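You operate a simulated robot arm through the tools that you are given. There is no shell and no other tool. Be economical: measure what you need, move in short steps, check, and stop when the job is done.

You run a simulated robot arm. Do the job below in one go: nothing can be reset, and whatever is moved stays where it is left.

Task
Take the loose cam and leave it on the grey slab.
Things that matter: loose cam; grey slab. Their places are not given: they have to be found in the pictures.

Only the result counts: the job must be done as asked and must still hold three seconds after the hand-in. Knocking over, shifting, dropping, spilling or breaking anything else fails it.

Robot
A 7-joint arm with a two-finger parallel gripper, fixed in place. Base frame: the origin is at the foot of the arm, x ahead of it, y to its left, z up; the work surface is at about z = 0. Units: mm, rad, N and s.
With the tool pointing down near the work surface it reaches from about 220 to 580 mm from the base axis. Its first joint turns from -1.152 to 1.152 rad. Payload 2.5 kg.
The TCP is the grasp point between the finger pads, 23 mm short of the fingertips. In the tool frame z runs along the fingers and y along their closing line. The gripper opens to 94 mm. The fingers are 38 mm wide and 10 mm thick; the gripper's body (54 by 96 mm) begins 39 mm behind the TCP.
Orientation is that of the tool frame in the base frame, as a unit quaternion [w, x, y, z]. With the fingers straight down and closing along the base's y, the tool's x points along the base's -x, its y along +y and its z along -z.

Tools
- The arm moves only by the tool apply_moves. Its argument "commands" is a list of rows, each a list of 7 numbers: the shift along the tool's x, y, z in units of 50 mm (1.0 is 50 mm), then the turn, a rotation vector about the tool's x, y, z in units of 4 degrees (1.0 is 4 degrees), then the opening, from 0 (shut) to 1 (fully open). In form: [[dx, dy, dz, rx, ry, rz, fingers], ...]. A call has 1 to 12 rows; each row shifts and turns the commanded pose from where the row before left it, along the tool's axes as they then stand. A call with a number of a shift or a turn outside -1 to 1 is refused whole. Each row takes 0.2 s and may step no farther than 50 mm and 0.15 rad from the row before; otherwise, or with a gripper value out of range, the whole call is refused. Where a pose cannot be reached the arm comes as near as it can. A force on the tool above 40 N (or 10 N above the force at the start of the call, whichever is more), or a blocked arm, ends the call early, and 0.2 s more pass. The fingers move at their own pace (about 108 mm/s each) and stop on an object; they squeeze with about 30 N. The grip force told is the motor's: it shows also when the fingers shut on nothing. Time passes only in rows, and 0.2 s behind the last, so rows that do not move let the fingers close. The reply holds the time, the measured pose of the TCP, the force on the tool along the base axes, the opening and the grip force, in the units named above and with some noise, and new pictures: "show" is both (left out), scene, wrist or none.
- Cameras (640 x 400 px; columns grow to the right, rows downward): "scene" is fixed at [131, -419.1, 539.6]; the picture's right is [0.72, -0.70, 0.00], its down [-0.44, -0.45, -0.78] and it looks along [0.54, 0.56, -0.63] (base axes); focal length 314 px, centre (320, 200). "wrist" rides on the gripper at [-39, 0, -44] in the tool frame; the picture's right is [0.00, -1.00, 0.00], its down [0.97, 0.00, -0.24] and it looks along [0.24, 0.00, 0.97] (tool axes); focal length 218 px, centre (320, 200).
- pixel_to_xyz(camera, pixels): for up to 12 pixels [column, row] of the newest picture of that camera ("zoom" is the newest enlarged one), the place [x, y, z] in the base frame of the surface seen there, good to about 3 mm. No time passes.
- enlarge(camera, box): a new picture of the part [left, top, right, bottom] of that camera's present view, enlarged. No time passes.
- close_job(): hands the job in; it is judged then, once.

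Go step by step. Measure first, check grasps and placings, and put right what went wrong. The budget is 60 turns and 150 pictures, counting those below and the enlarged ones. Unless the task says otherwise, let go and move clear before handing in, and close with one line.

The tools are called after "Emit:" as a command line: name --pt "numbers of a row" for each row, then --argument value for the rest, lists and objects as JSON in quotes. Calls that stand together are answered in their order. apply_moves: Moves the arm, as the interface text tells. Its arguments: {"type":"object","properties":{"commands":{"type":"array","items":{"type":"array","items":{"type":"number"}}},"show":{"type":"string","enum":["both","scene","wrist","none"]}},"required":["commands"]} The other tools are called the same way: pixel_to_xyz (camera, pixels) gives the place of the surface under pixels of a picture; enlarge (camera, box) takes an enlarged picture of a part of a camera's view; close_job () hands the job in.

At the start:

```text
t: 0.0
tcp_pos: [343.7, -165.3, 249.0]
tcp_rot: [0.0, 0.0, 1.0, 0.001]
contact_force: [-0.3, -0.2, 0.0]
gripper_width: 93.8
grasp_force: 0.1
```

scene: 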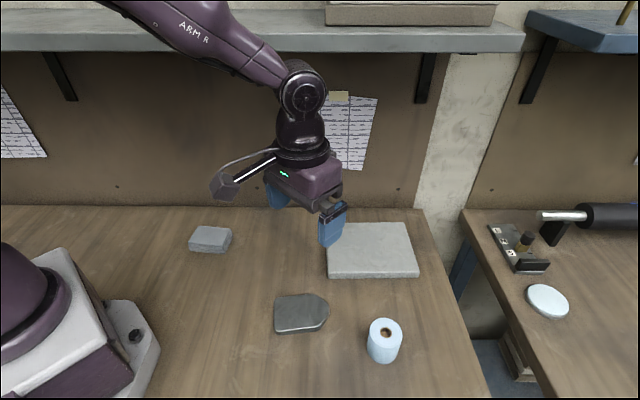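
wrist: 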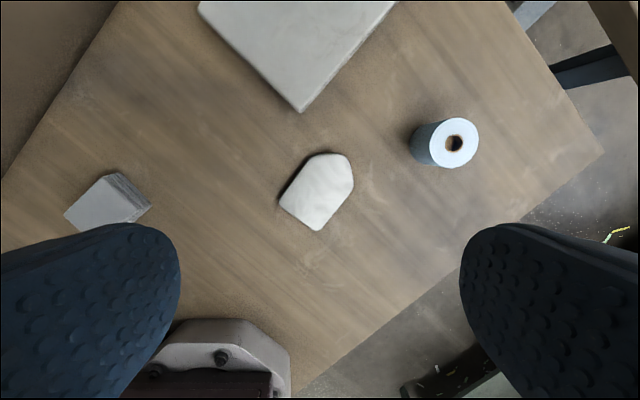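

The likely cam is the D-shaped plate at scene (301,313), and the slab is at (373,250). I'll enlarge and measure these.

Emit:
enlarge --camera "scene" --box '[180, 200, 440, 370]'

Emit:
enlarge --camera "wrist" --box '[240, 120, 400, 250]'

Emit:
pixel_to_xyz --camera "wrist" --pixels '[[317, 192], [318, 155], [346, 156], [352, 185], [317, 228], [281, 203], [300, 108], [300, 50], [205, 8], [390, 8], [330, 260], [105, 205]]'

Emit:
pixel_to_xyz --camera "scene" --pixels '[[300, 310], [276, 300], [279, 328], [318, 297], [328, 310], [316, 326], [373, 250], [330, 275], [417, 274], [408, 226], [350, 225], [210, 236]]'

```text
2.35 times, centred on (310, 285) of scene
```

zoom: 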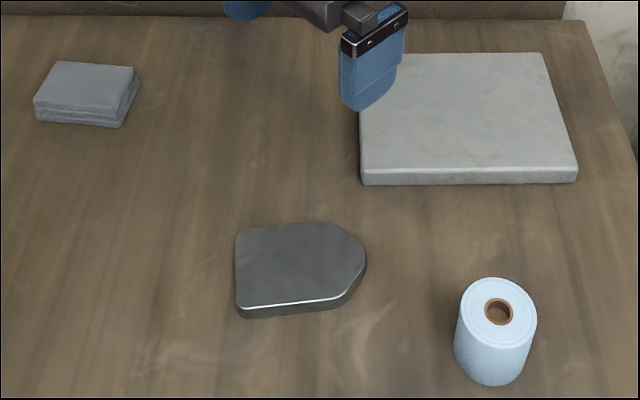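

```text
3.08 times, centred on (320, 185) of wrist
```

zoom: 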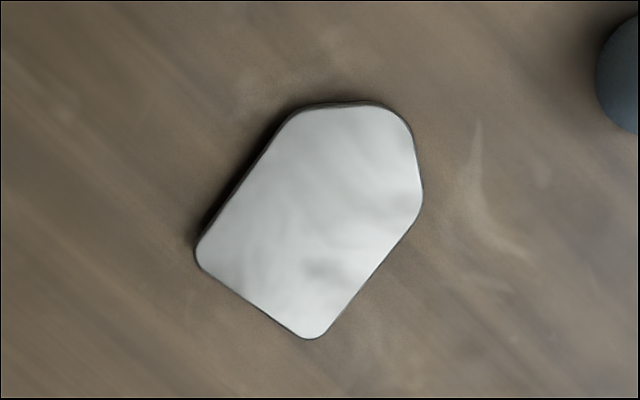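

```text
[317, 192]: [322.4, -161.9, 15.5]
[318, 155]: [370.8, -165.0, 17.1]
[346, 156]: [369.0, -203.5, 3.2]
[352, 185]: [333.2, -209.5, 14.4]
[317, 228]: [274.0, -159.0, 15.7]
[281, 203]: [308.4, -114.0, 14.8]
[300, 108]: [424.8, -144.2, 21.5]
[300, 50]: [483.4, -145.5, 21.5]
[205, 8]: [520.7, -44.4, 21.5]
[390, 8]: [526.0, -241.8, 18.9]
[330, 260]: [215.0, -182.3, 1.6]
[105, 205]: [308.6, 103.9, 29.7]
```

```text
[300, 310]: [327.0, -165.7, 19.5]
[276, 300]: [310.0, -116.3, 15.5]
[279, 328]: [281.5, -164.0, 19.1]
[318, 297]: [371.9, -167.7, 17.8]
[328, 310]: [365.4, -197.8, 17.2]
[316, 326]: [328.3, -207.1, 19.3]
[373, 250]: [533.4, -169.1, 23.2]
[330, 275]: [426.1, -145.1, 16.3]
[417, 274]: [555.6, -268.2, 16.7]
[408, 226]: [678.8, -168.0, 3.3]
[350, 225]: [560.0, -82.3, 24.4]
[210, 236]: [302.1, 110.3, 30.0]
```

The cam is a plate about 58 mm wide and 17 mm thick at about (325,-165), with its long axis at -40°. The slab top is at z≈22 and its near corner at (425,-144). I'll turn the tool 40° first.

Emit:
apply_moves --pt "0 0 0 0 0 1 1" --pt "0 0 0 0 0 1 1" --pt "0 0 0 0 0 1 1" --pt "0 0 0 0 0 1 1" --pt "0 0 0 0 0 1 1" --pt "0 0 0 0 0 1 1" --pt "0 0 0 0 0 1 1" --pt "0 0 0 0 0 1 1" --pt "0 0 0 0 0 1 1" --pt "0 0 0 0 0 1 1" --pt "0.29 -0.236 0.8 0 0 0 1" --pt "0 0 0.8 0 0 0 1"

```text
t: 2.6
tcp_pos: [323.5, -168.0, 171.4]
tcp_rot: [0.0, 0.341, 0.94, 0.0]
contact_force: [0.0, 0.8, 0.4]
gripper_width: 94.1
grasp_force: 0.0
```

scene: 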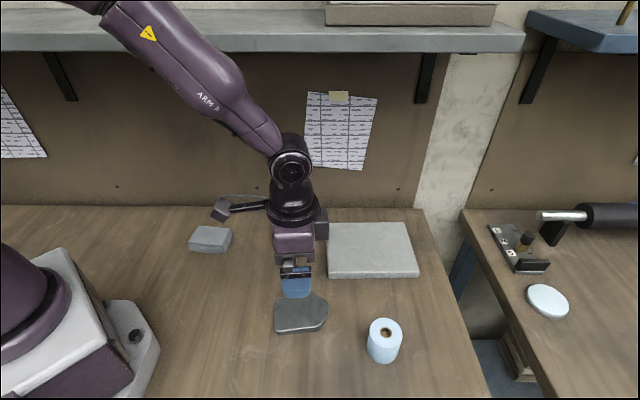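
wrist: 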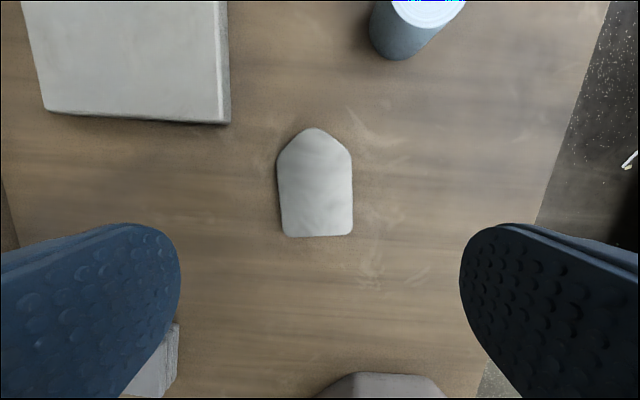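

The tool is aligned with the cam, whose sides are at columns 280 and 352. I'll measure its outline again from here.

Emit:
pixel_to_xyz --camera "wrist" --pixels '[[281, 165], [350, 165], [284, 225], [350, 225], [316, 131], [316, 233], [316, 185], [225, 122], [45, 106], [214, 10], [412, 8], [375, 40]]'

```text
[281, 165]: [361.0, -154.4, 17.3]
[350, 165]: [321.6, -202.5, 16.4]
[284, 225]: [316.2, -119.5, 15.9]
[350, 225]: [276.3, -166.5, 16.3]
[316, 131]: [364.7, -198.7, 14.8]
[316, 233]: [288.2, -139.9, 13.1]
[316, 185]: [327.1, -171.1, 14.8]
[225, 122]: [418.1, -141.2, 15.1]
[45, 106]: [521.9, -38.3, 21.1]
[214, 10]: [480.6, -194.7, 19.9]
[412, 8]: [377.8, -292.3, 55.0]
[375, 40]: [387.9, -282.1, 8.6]
```

The cam is centred near (323,-164), its axis is at about -38.5°, and it is 62 mm wide. I'll trim the pose and descend partway.

Emit:
apply_moves --pt "0.05 0.04 0.7 0 0 -0.4 1" --pt "0 0 0.7 0 0 0 1" --pt "0 0 0.7 0 0 0 1" --pt "0 0 0 0 0 0 1"

```text
t: 3.6
tcp_pos: [327.7, -163.4, 64.8]
tcp_rot: [0.0, 0.329, 0.944, -0.001]
contact_force: [-0.4, -0.3, 0.4]
gripper_width: 94.1
grasp_force: 0.1
```

scene: 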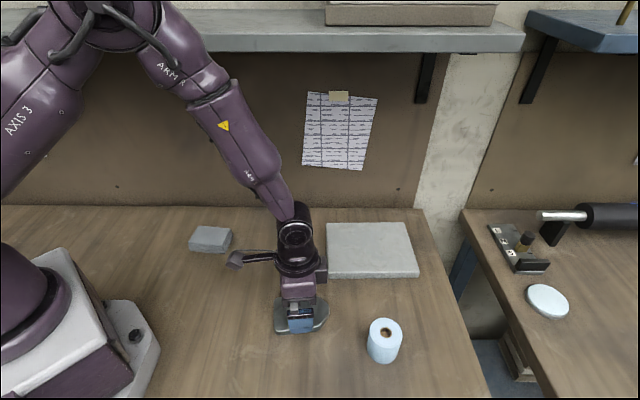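
wrist: 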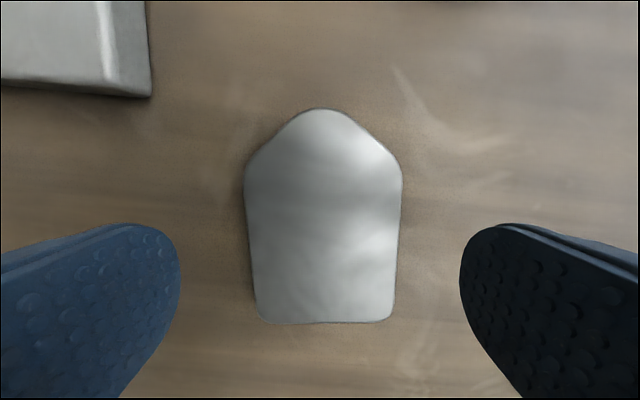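

The cam is centred between the fingers (columns 245–402 against 180 and 460). I'll lower to z≈27 with the fingers open.

Emit:
apply_moves --pt "0 0 0.4 0 0 0 1" --pt "0 0 0.35 0 0 0 1" --pt "0 0 0 0 0 0 1" --show "wrist"

```text
t: 4.4
tcp_pos: [327.5, -161.6, 26.4]
tcp_rot: [0.0, 0.329, 0.944, 0.0]
contact_force: [-0.3, 0.5, -0.1]
gripper_width: 94.1
grasp_force: 0.1
```

wrist: 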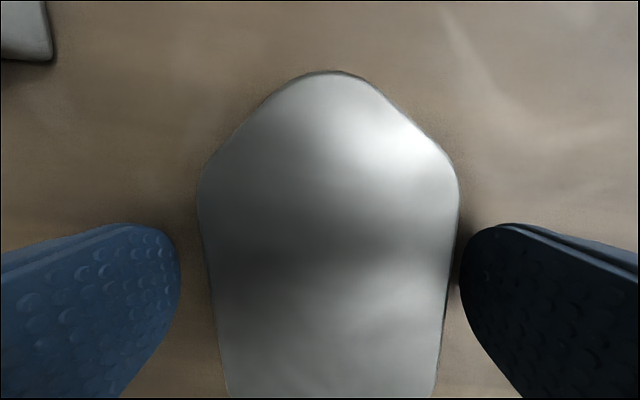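

Both fingers straddle the cam at z 26.4, so I'll close.

Emit:
apply_moves --pt "0 0 0 0 0 0 0.5" --pt "0 0 0 0 0 0 0" --pt "0 0 0 0 0 0 0" --pt "0 0 0 0 0 0 0"

```text
t: 5.4
tcp_pos: [326.8, -161.2, 27.1]
tcp_rot: [0.0, 0.328, 0.945, 0.0]
contact_force: [-0.6, 0.8, 0.0]
gripper_width: 69.7
grasp_force: 30.1
```

scene: 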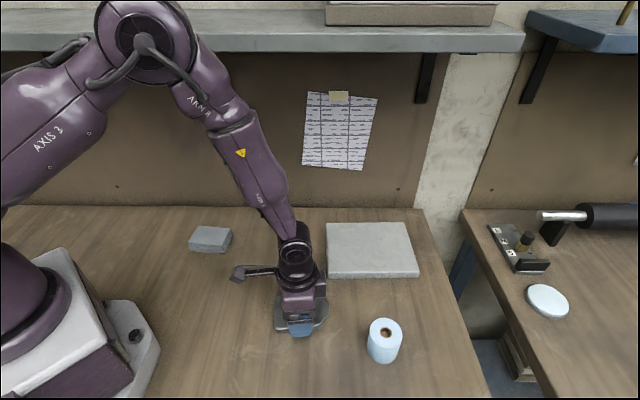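
wrist: 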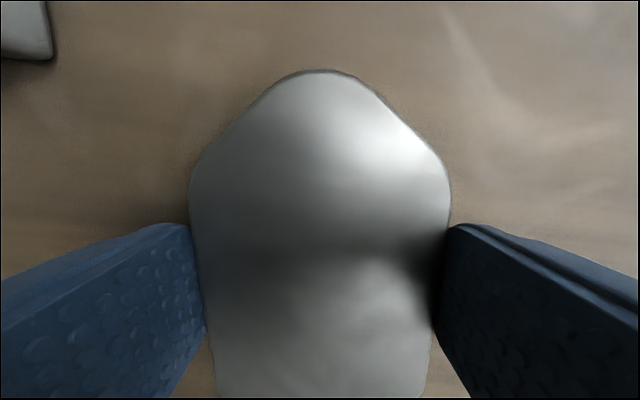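

The grip holds at 69.7 mm and 30 N. I'll lift a little to test it.

Emit:
apply_moves --pt "0 0 -0.2 0 0 0 0" --pt "0 0 -0.3 0 0 0 0" --pt "0 0 -0.3 0 0 0 0" --pt "0 0 0 0 0 0 0"

```text
t: 6.4
tcp_pos: [323.4, -160.1, 66.6]
tcp_rot: [0.0, 0.329, 0.944, 0.0]
contact_force: [-0.4, 0.2, -5.8]
gripper_width: 69.6
grasp_force: 30.2
```

scene: 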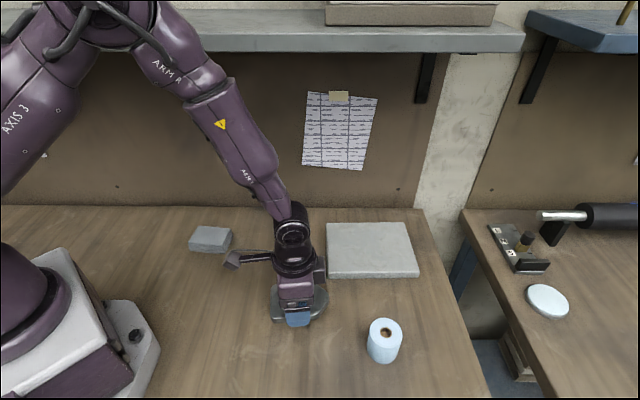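
wrist: 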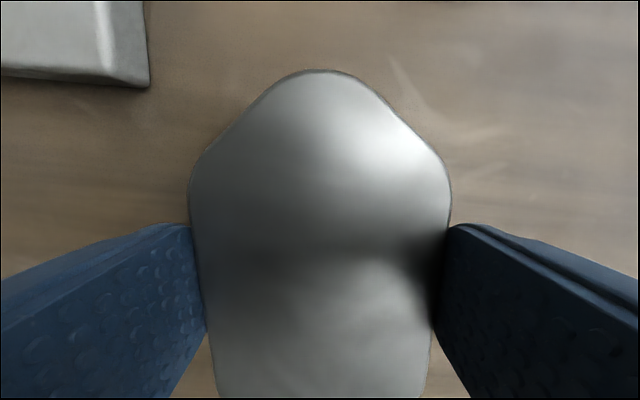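

The cam is held, with about 5.8 N of weight. I'll lift it to about 110 mm and carry it over to about (515,-150).

Emit:
apply_moves --pt "0 0 -0.4 0 0 0 0" --pt "0 0 -0.5 0 0 0 0" --pt "-0.3 0.264 0 0 0 0 0" --pt "-0.52 0.457 0 0 0 0 0" --pt "-0.52 0.457 0 0 0 0 0" --pt "-0.52 0.457 0 0 0 0 0" --pt "-0.52 0.457 0 0 0 0 0" --pt "-0.3 0.264 0 0 0 0 0" --pt "-0.2 0.18 0 0 0 0 0" --pt "0 0 0 0 0 0 0" --pt "0 0 0 0 0 0 0"

```text
t: 8.8
tcp_pos: [517.9, -152.5, 112.0]
tcp_rot: [0.0, 0.328, 0.945, 0.0]
contact_force: [-0.3, -0.7, -5.9]
gripper_width: 69.5
grasp_force: 30.2
```

scene: 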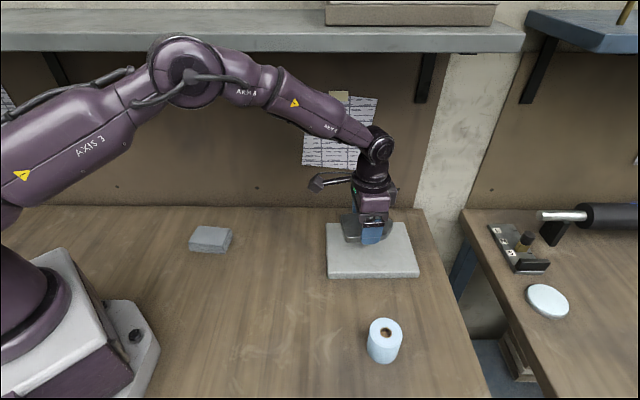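
wrist: 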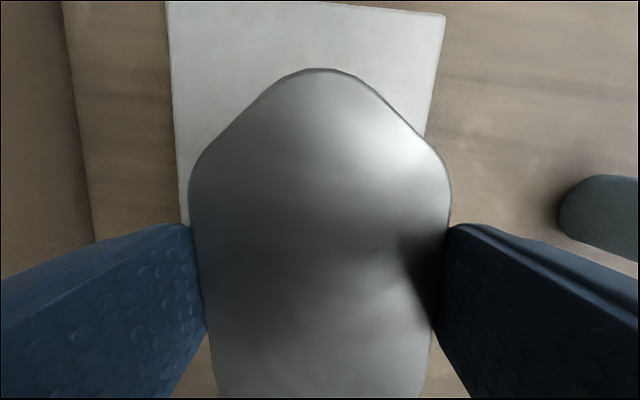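

The cam is over the slab. I'll check the slab edges from this view.

Emit:
pixel_to_xyz --camera "wrist" --pixels '[[172, 6], [438, 20], [182, 200], [424, 120], [300, 8], [320, 74], [446, 200], [192, 200]]'

Emit:
pixel_to_xyz --camera "scene" --pixels '[[329, 272], [416, 272], [406, 224], [330, 225]]'

```text
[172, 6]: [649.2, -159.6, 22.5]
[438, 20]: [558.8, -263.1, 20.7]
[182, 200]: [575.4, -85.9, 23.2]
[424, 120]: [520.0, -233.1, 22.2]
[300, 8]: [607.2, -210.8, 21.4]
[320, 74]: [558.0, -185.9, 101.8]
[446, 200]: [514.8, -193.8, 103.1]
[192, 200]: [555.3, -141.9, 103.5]
```

```text
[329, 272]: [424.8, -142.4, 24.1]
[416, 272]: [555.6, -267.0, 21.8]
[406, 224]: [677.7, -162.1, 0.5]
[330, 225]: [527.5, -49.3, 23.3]
```

The slab corners are (425,-143), (557,-266), (650,-160) and (526,-43), so the cam will fit well inside. The TCP should touch down near z≈49, so I'll lower to about 54 and then creep down.

Emit:
apply_moves --pt "0 0 0.4 0 0 0 0" --pt "0 0 0.4 0 0 0 0" --pt "0 0 0.3 0 0 0 0" --pt "0 0 0.08 0 0 0 0" --pt "0 0 0 0 0 0 0" --pt "0 0 0 0 0 0 0"

```text
t: 10.2
tcp_pos: [516.2, -151.0, 53.7]
tcp_rot: [0.001, 0.329, 0.944, 0.0]
contact_force: [-0.1, 0.6, -6.3]
gripper_width: 69.5
grasp_force: 29.5
```

scene: 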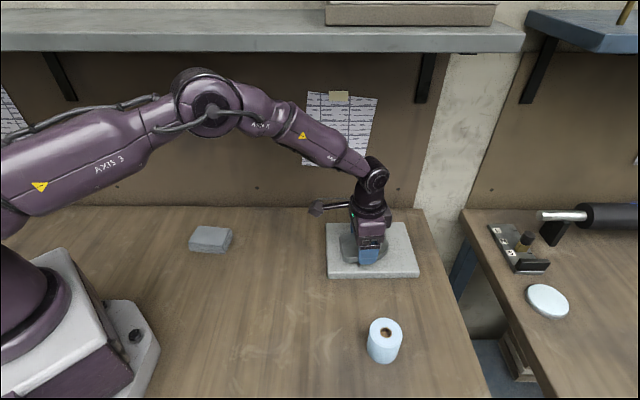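
wrist: 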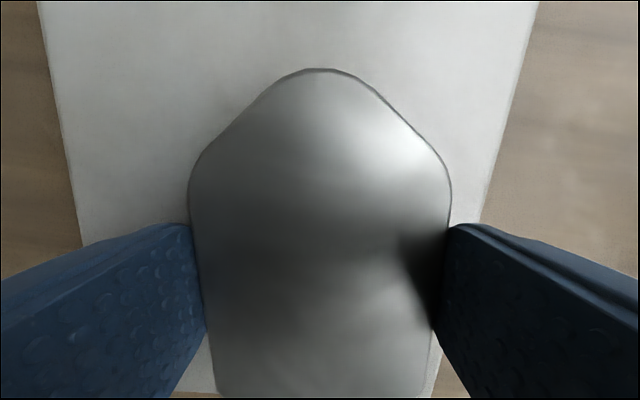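

Force is still the full weight (-6.3 N), so there is no contact yet. I'll creep down.

Emit:
apply_moves --pt "0 0 0.03 0 0 0 0" --pt "0 0 0.03 0 0 0 0" --pt "0 0 0 0 0 0 0" --show "none"

```text
t: 11.0
tcp_pos: [517.6, -151.4, 50.7]
tcp_rot: [0.0, 0.329, 0.944, 0.0]
contact_force: [-0.4, 0.1, -5.8]
gripper_width: 69.8
grasp_force: 29.9
```

Still no contact at z≈50.7, so I'll go on down.

Emit:
apply_moves --pt "0 0 0.02 0 0 0 0" --pt "0 0 0.02 0 0 0 0" --pt "0 0 0 0 0 0 0" --show "none"

```text
t: 11.8
tcp_pos: [516.5, -149.5, 48.7]
tcp_rot: [0.0, 0.328, 0.945, 0.0]
contact_force: [0.9, -0.5, -3.3]
gripper_width: 69.5
grasp_force: 29.7
```

The load fell to -3.3 N, so the cam is touching. I'll go half a millimetre more.

Emit:
apply_moves --pt "0 0 0.01 0 0 0 0" --pt "0 0 0 0 0 0 0" --show "none"

```text
t: 12.4
tcp_pos: [516.2, -149.6, 47.7]
tcp_rot: [0.0, 0.329, 0.944, 0.0]
contact_force: [-3.3, 3.1, 4.4]
gripper_width: 69.6
grasp_force: 30.8
```

The cam is now supported by the slab (+4.4 N). I'll open gently and check.

Emit:
apply_moves --pt "0 0 0 0 0 0 0.8" --pt "0 0 0 0 0 0 0.95" --pt "0 0 0 0 0 0 0.95"

```text
t: 13.2
tcp_pos: [516.4, -150.1, 47.4]
tcp_rot: [-0.001, 0.329, 0.944, 0.0]
contact_force: [-0.7, 0.4, -0.3]
gripper_width: 89.3
grasp_force: 0.0
```

scene: 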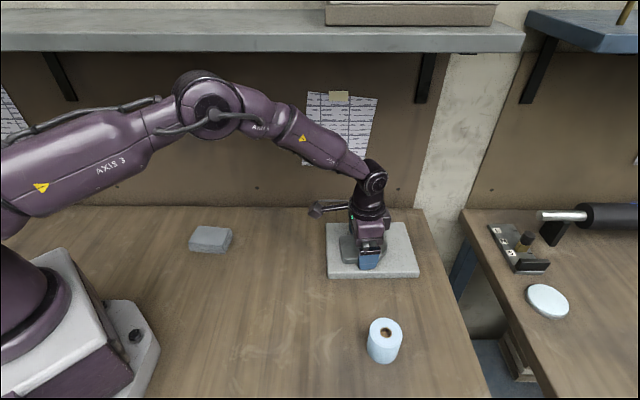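
wrist: 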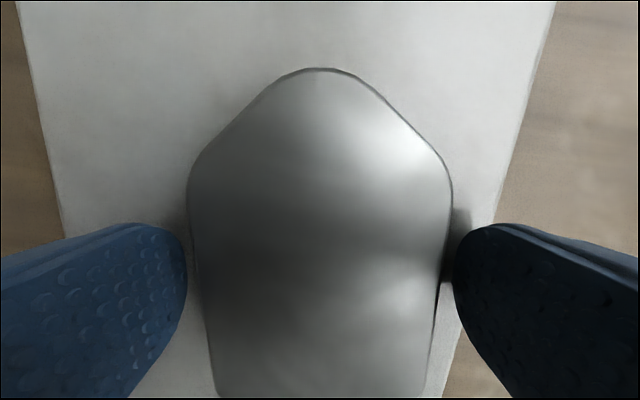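

The cam lies on the slab with the fingers clear of it. I'll rise straight up and then back off towards the base.

Emit:
apply_moves --pt "0 0 -0.2 0 0 0 0.95" --pt "0 0 -0.5 0 0 0 0.95" --pt "0 0 -0.8 0 0 0 0.95" --pt "0 0 -0.8 0 0 0 0.95" --pt "0.7 -0.5 -0.2 0 0 0 0.95" --pt "0.7 -0.5 0 0 0 0 0.95" --pt "0.7 -0.5 0 0 0 0 0.95" --pt "0 0 0 0 0 0 0.95"

```text
t: 15.0
tcp_pos: [386.9, -146.1, 175.0]
tcp_rot: [0.0, 0.329, 0.944, -0.001]
contact_force: [-0.6, -1.0, 0.5]
gripper_width: 89.1
grasp_force: 0.0
```

scene: 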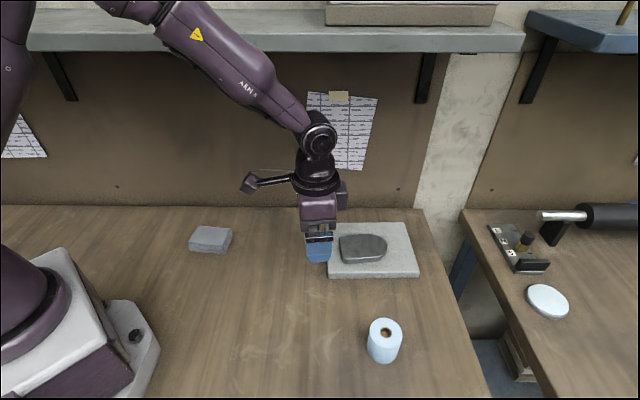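
wrist: 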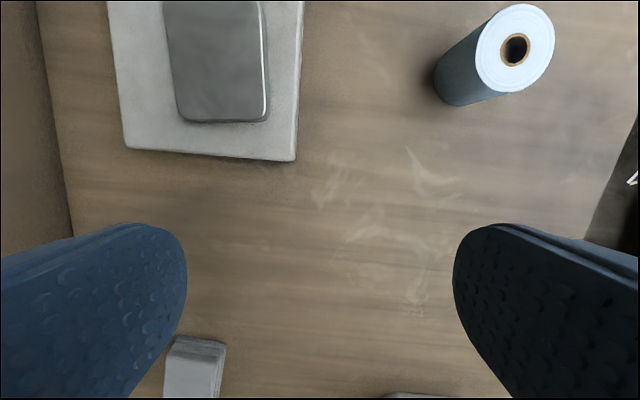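

The cam rests fully on the slab at scene (363,248). The slab, block and roll are where they were and the arm is clear, so I'll hand in.

Emit:
close_job

```text
The job is handed in.
```

The loose cam is lying flat on the grey slab, well inside its edges; the gripper has let go and moved clear, nothing else was disturbed, and the job is handed in.
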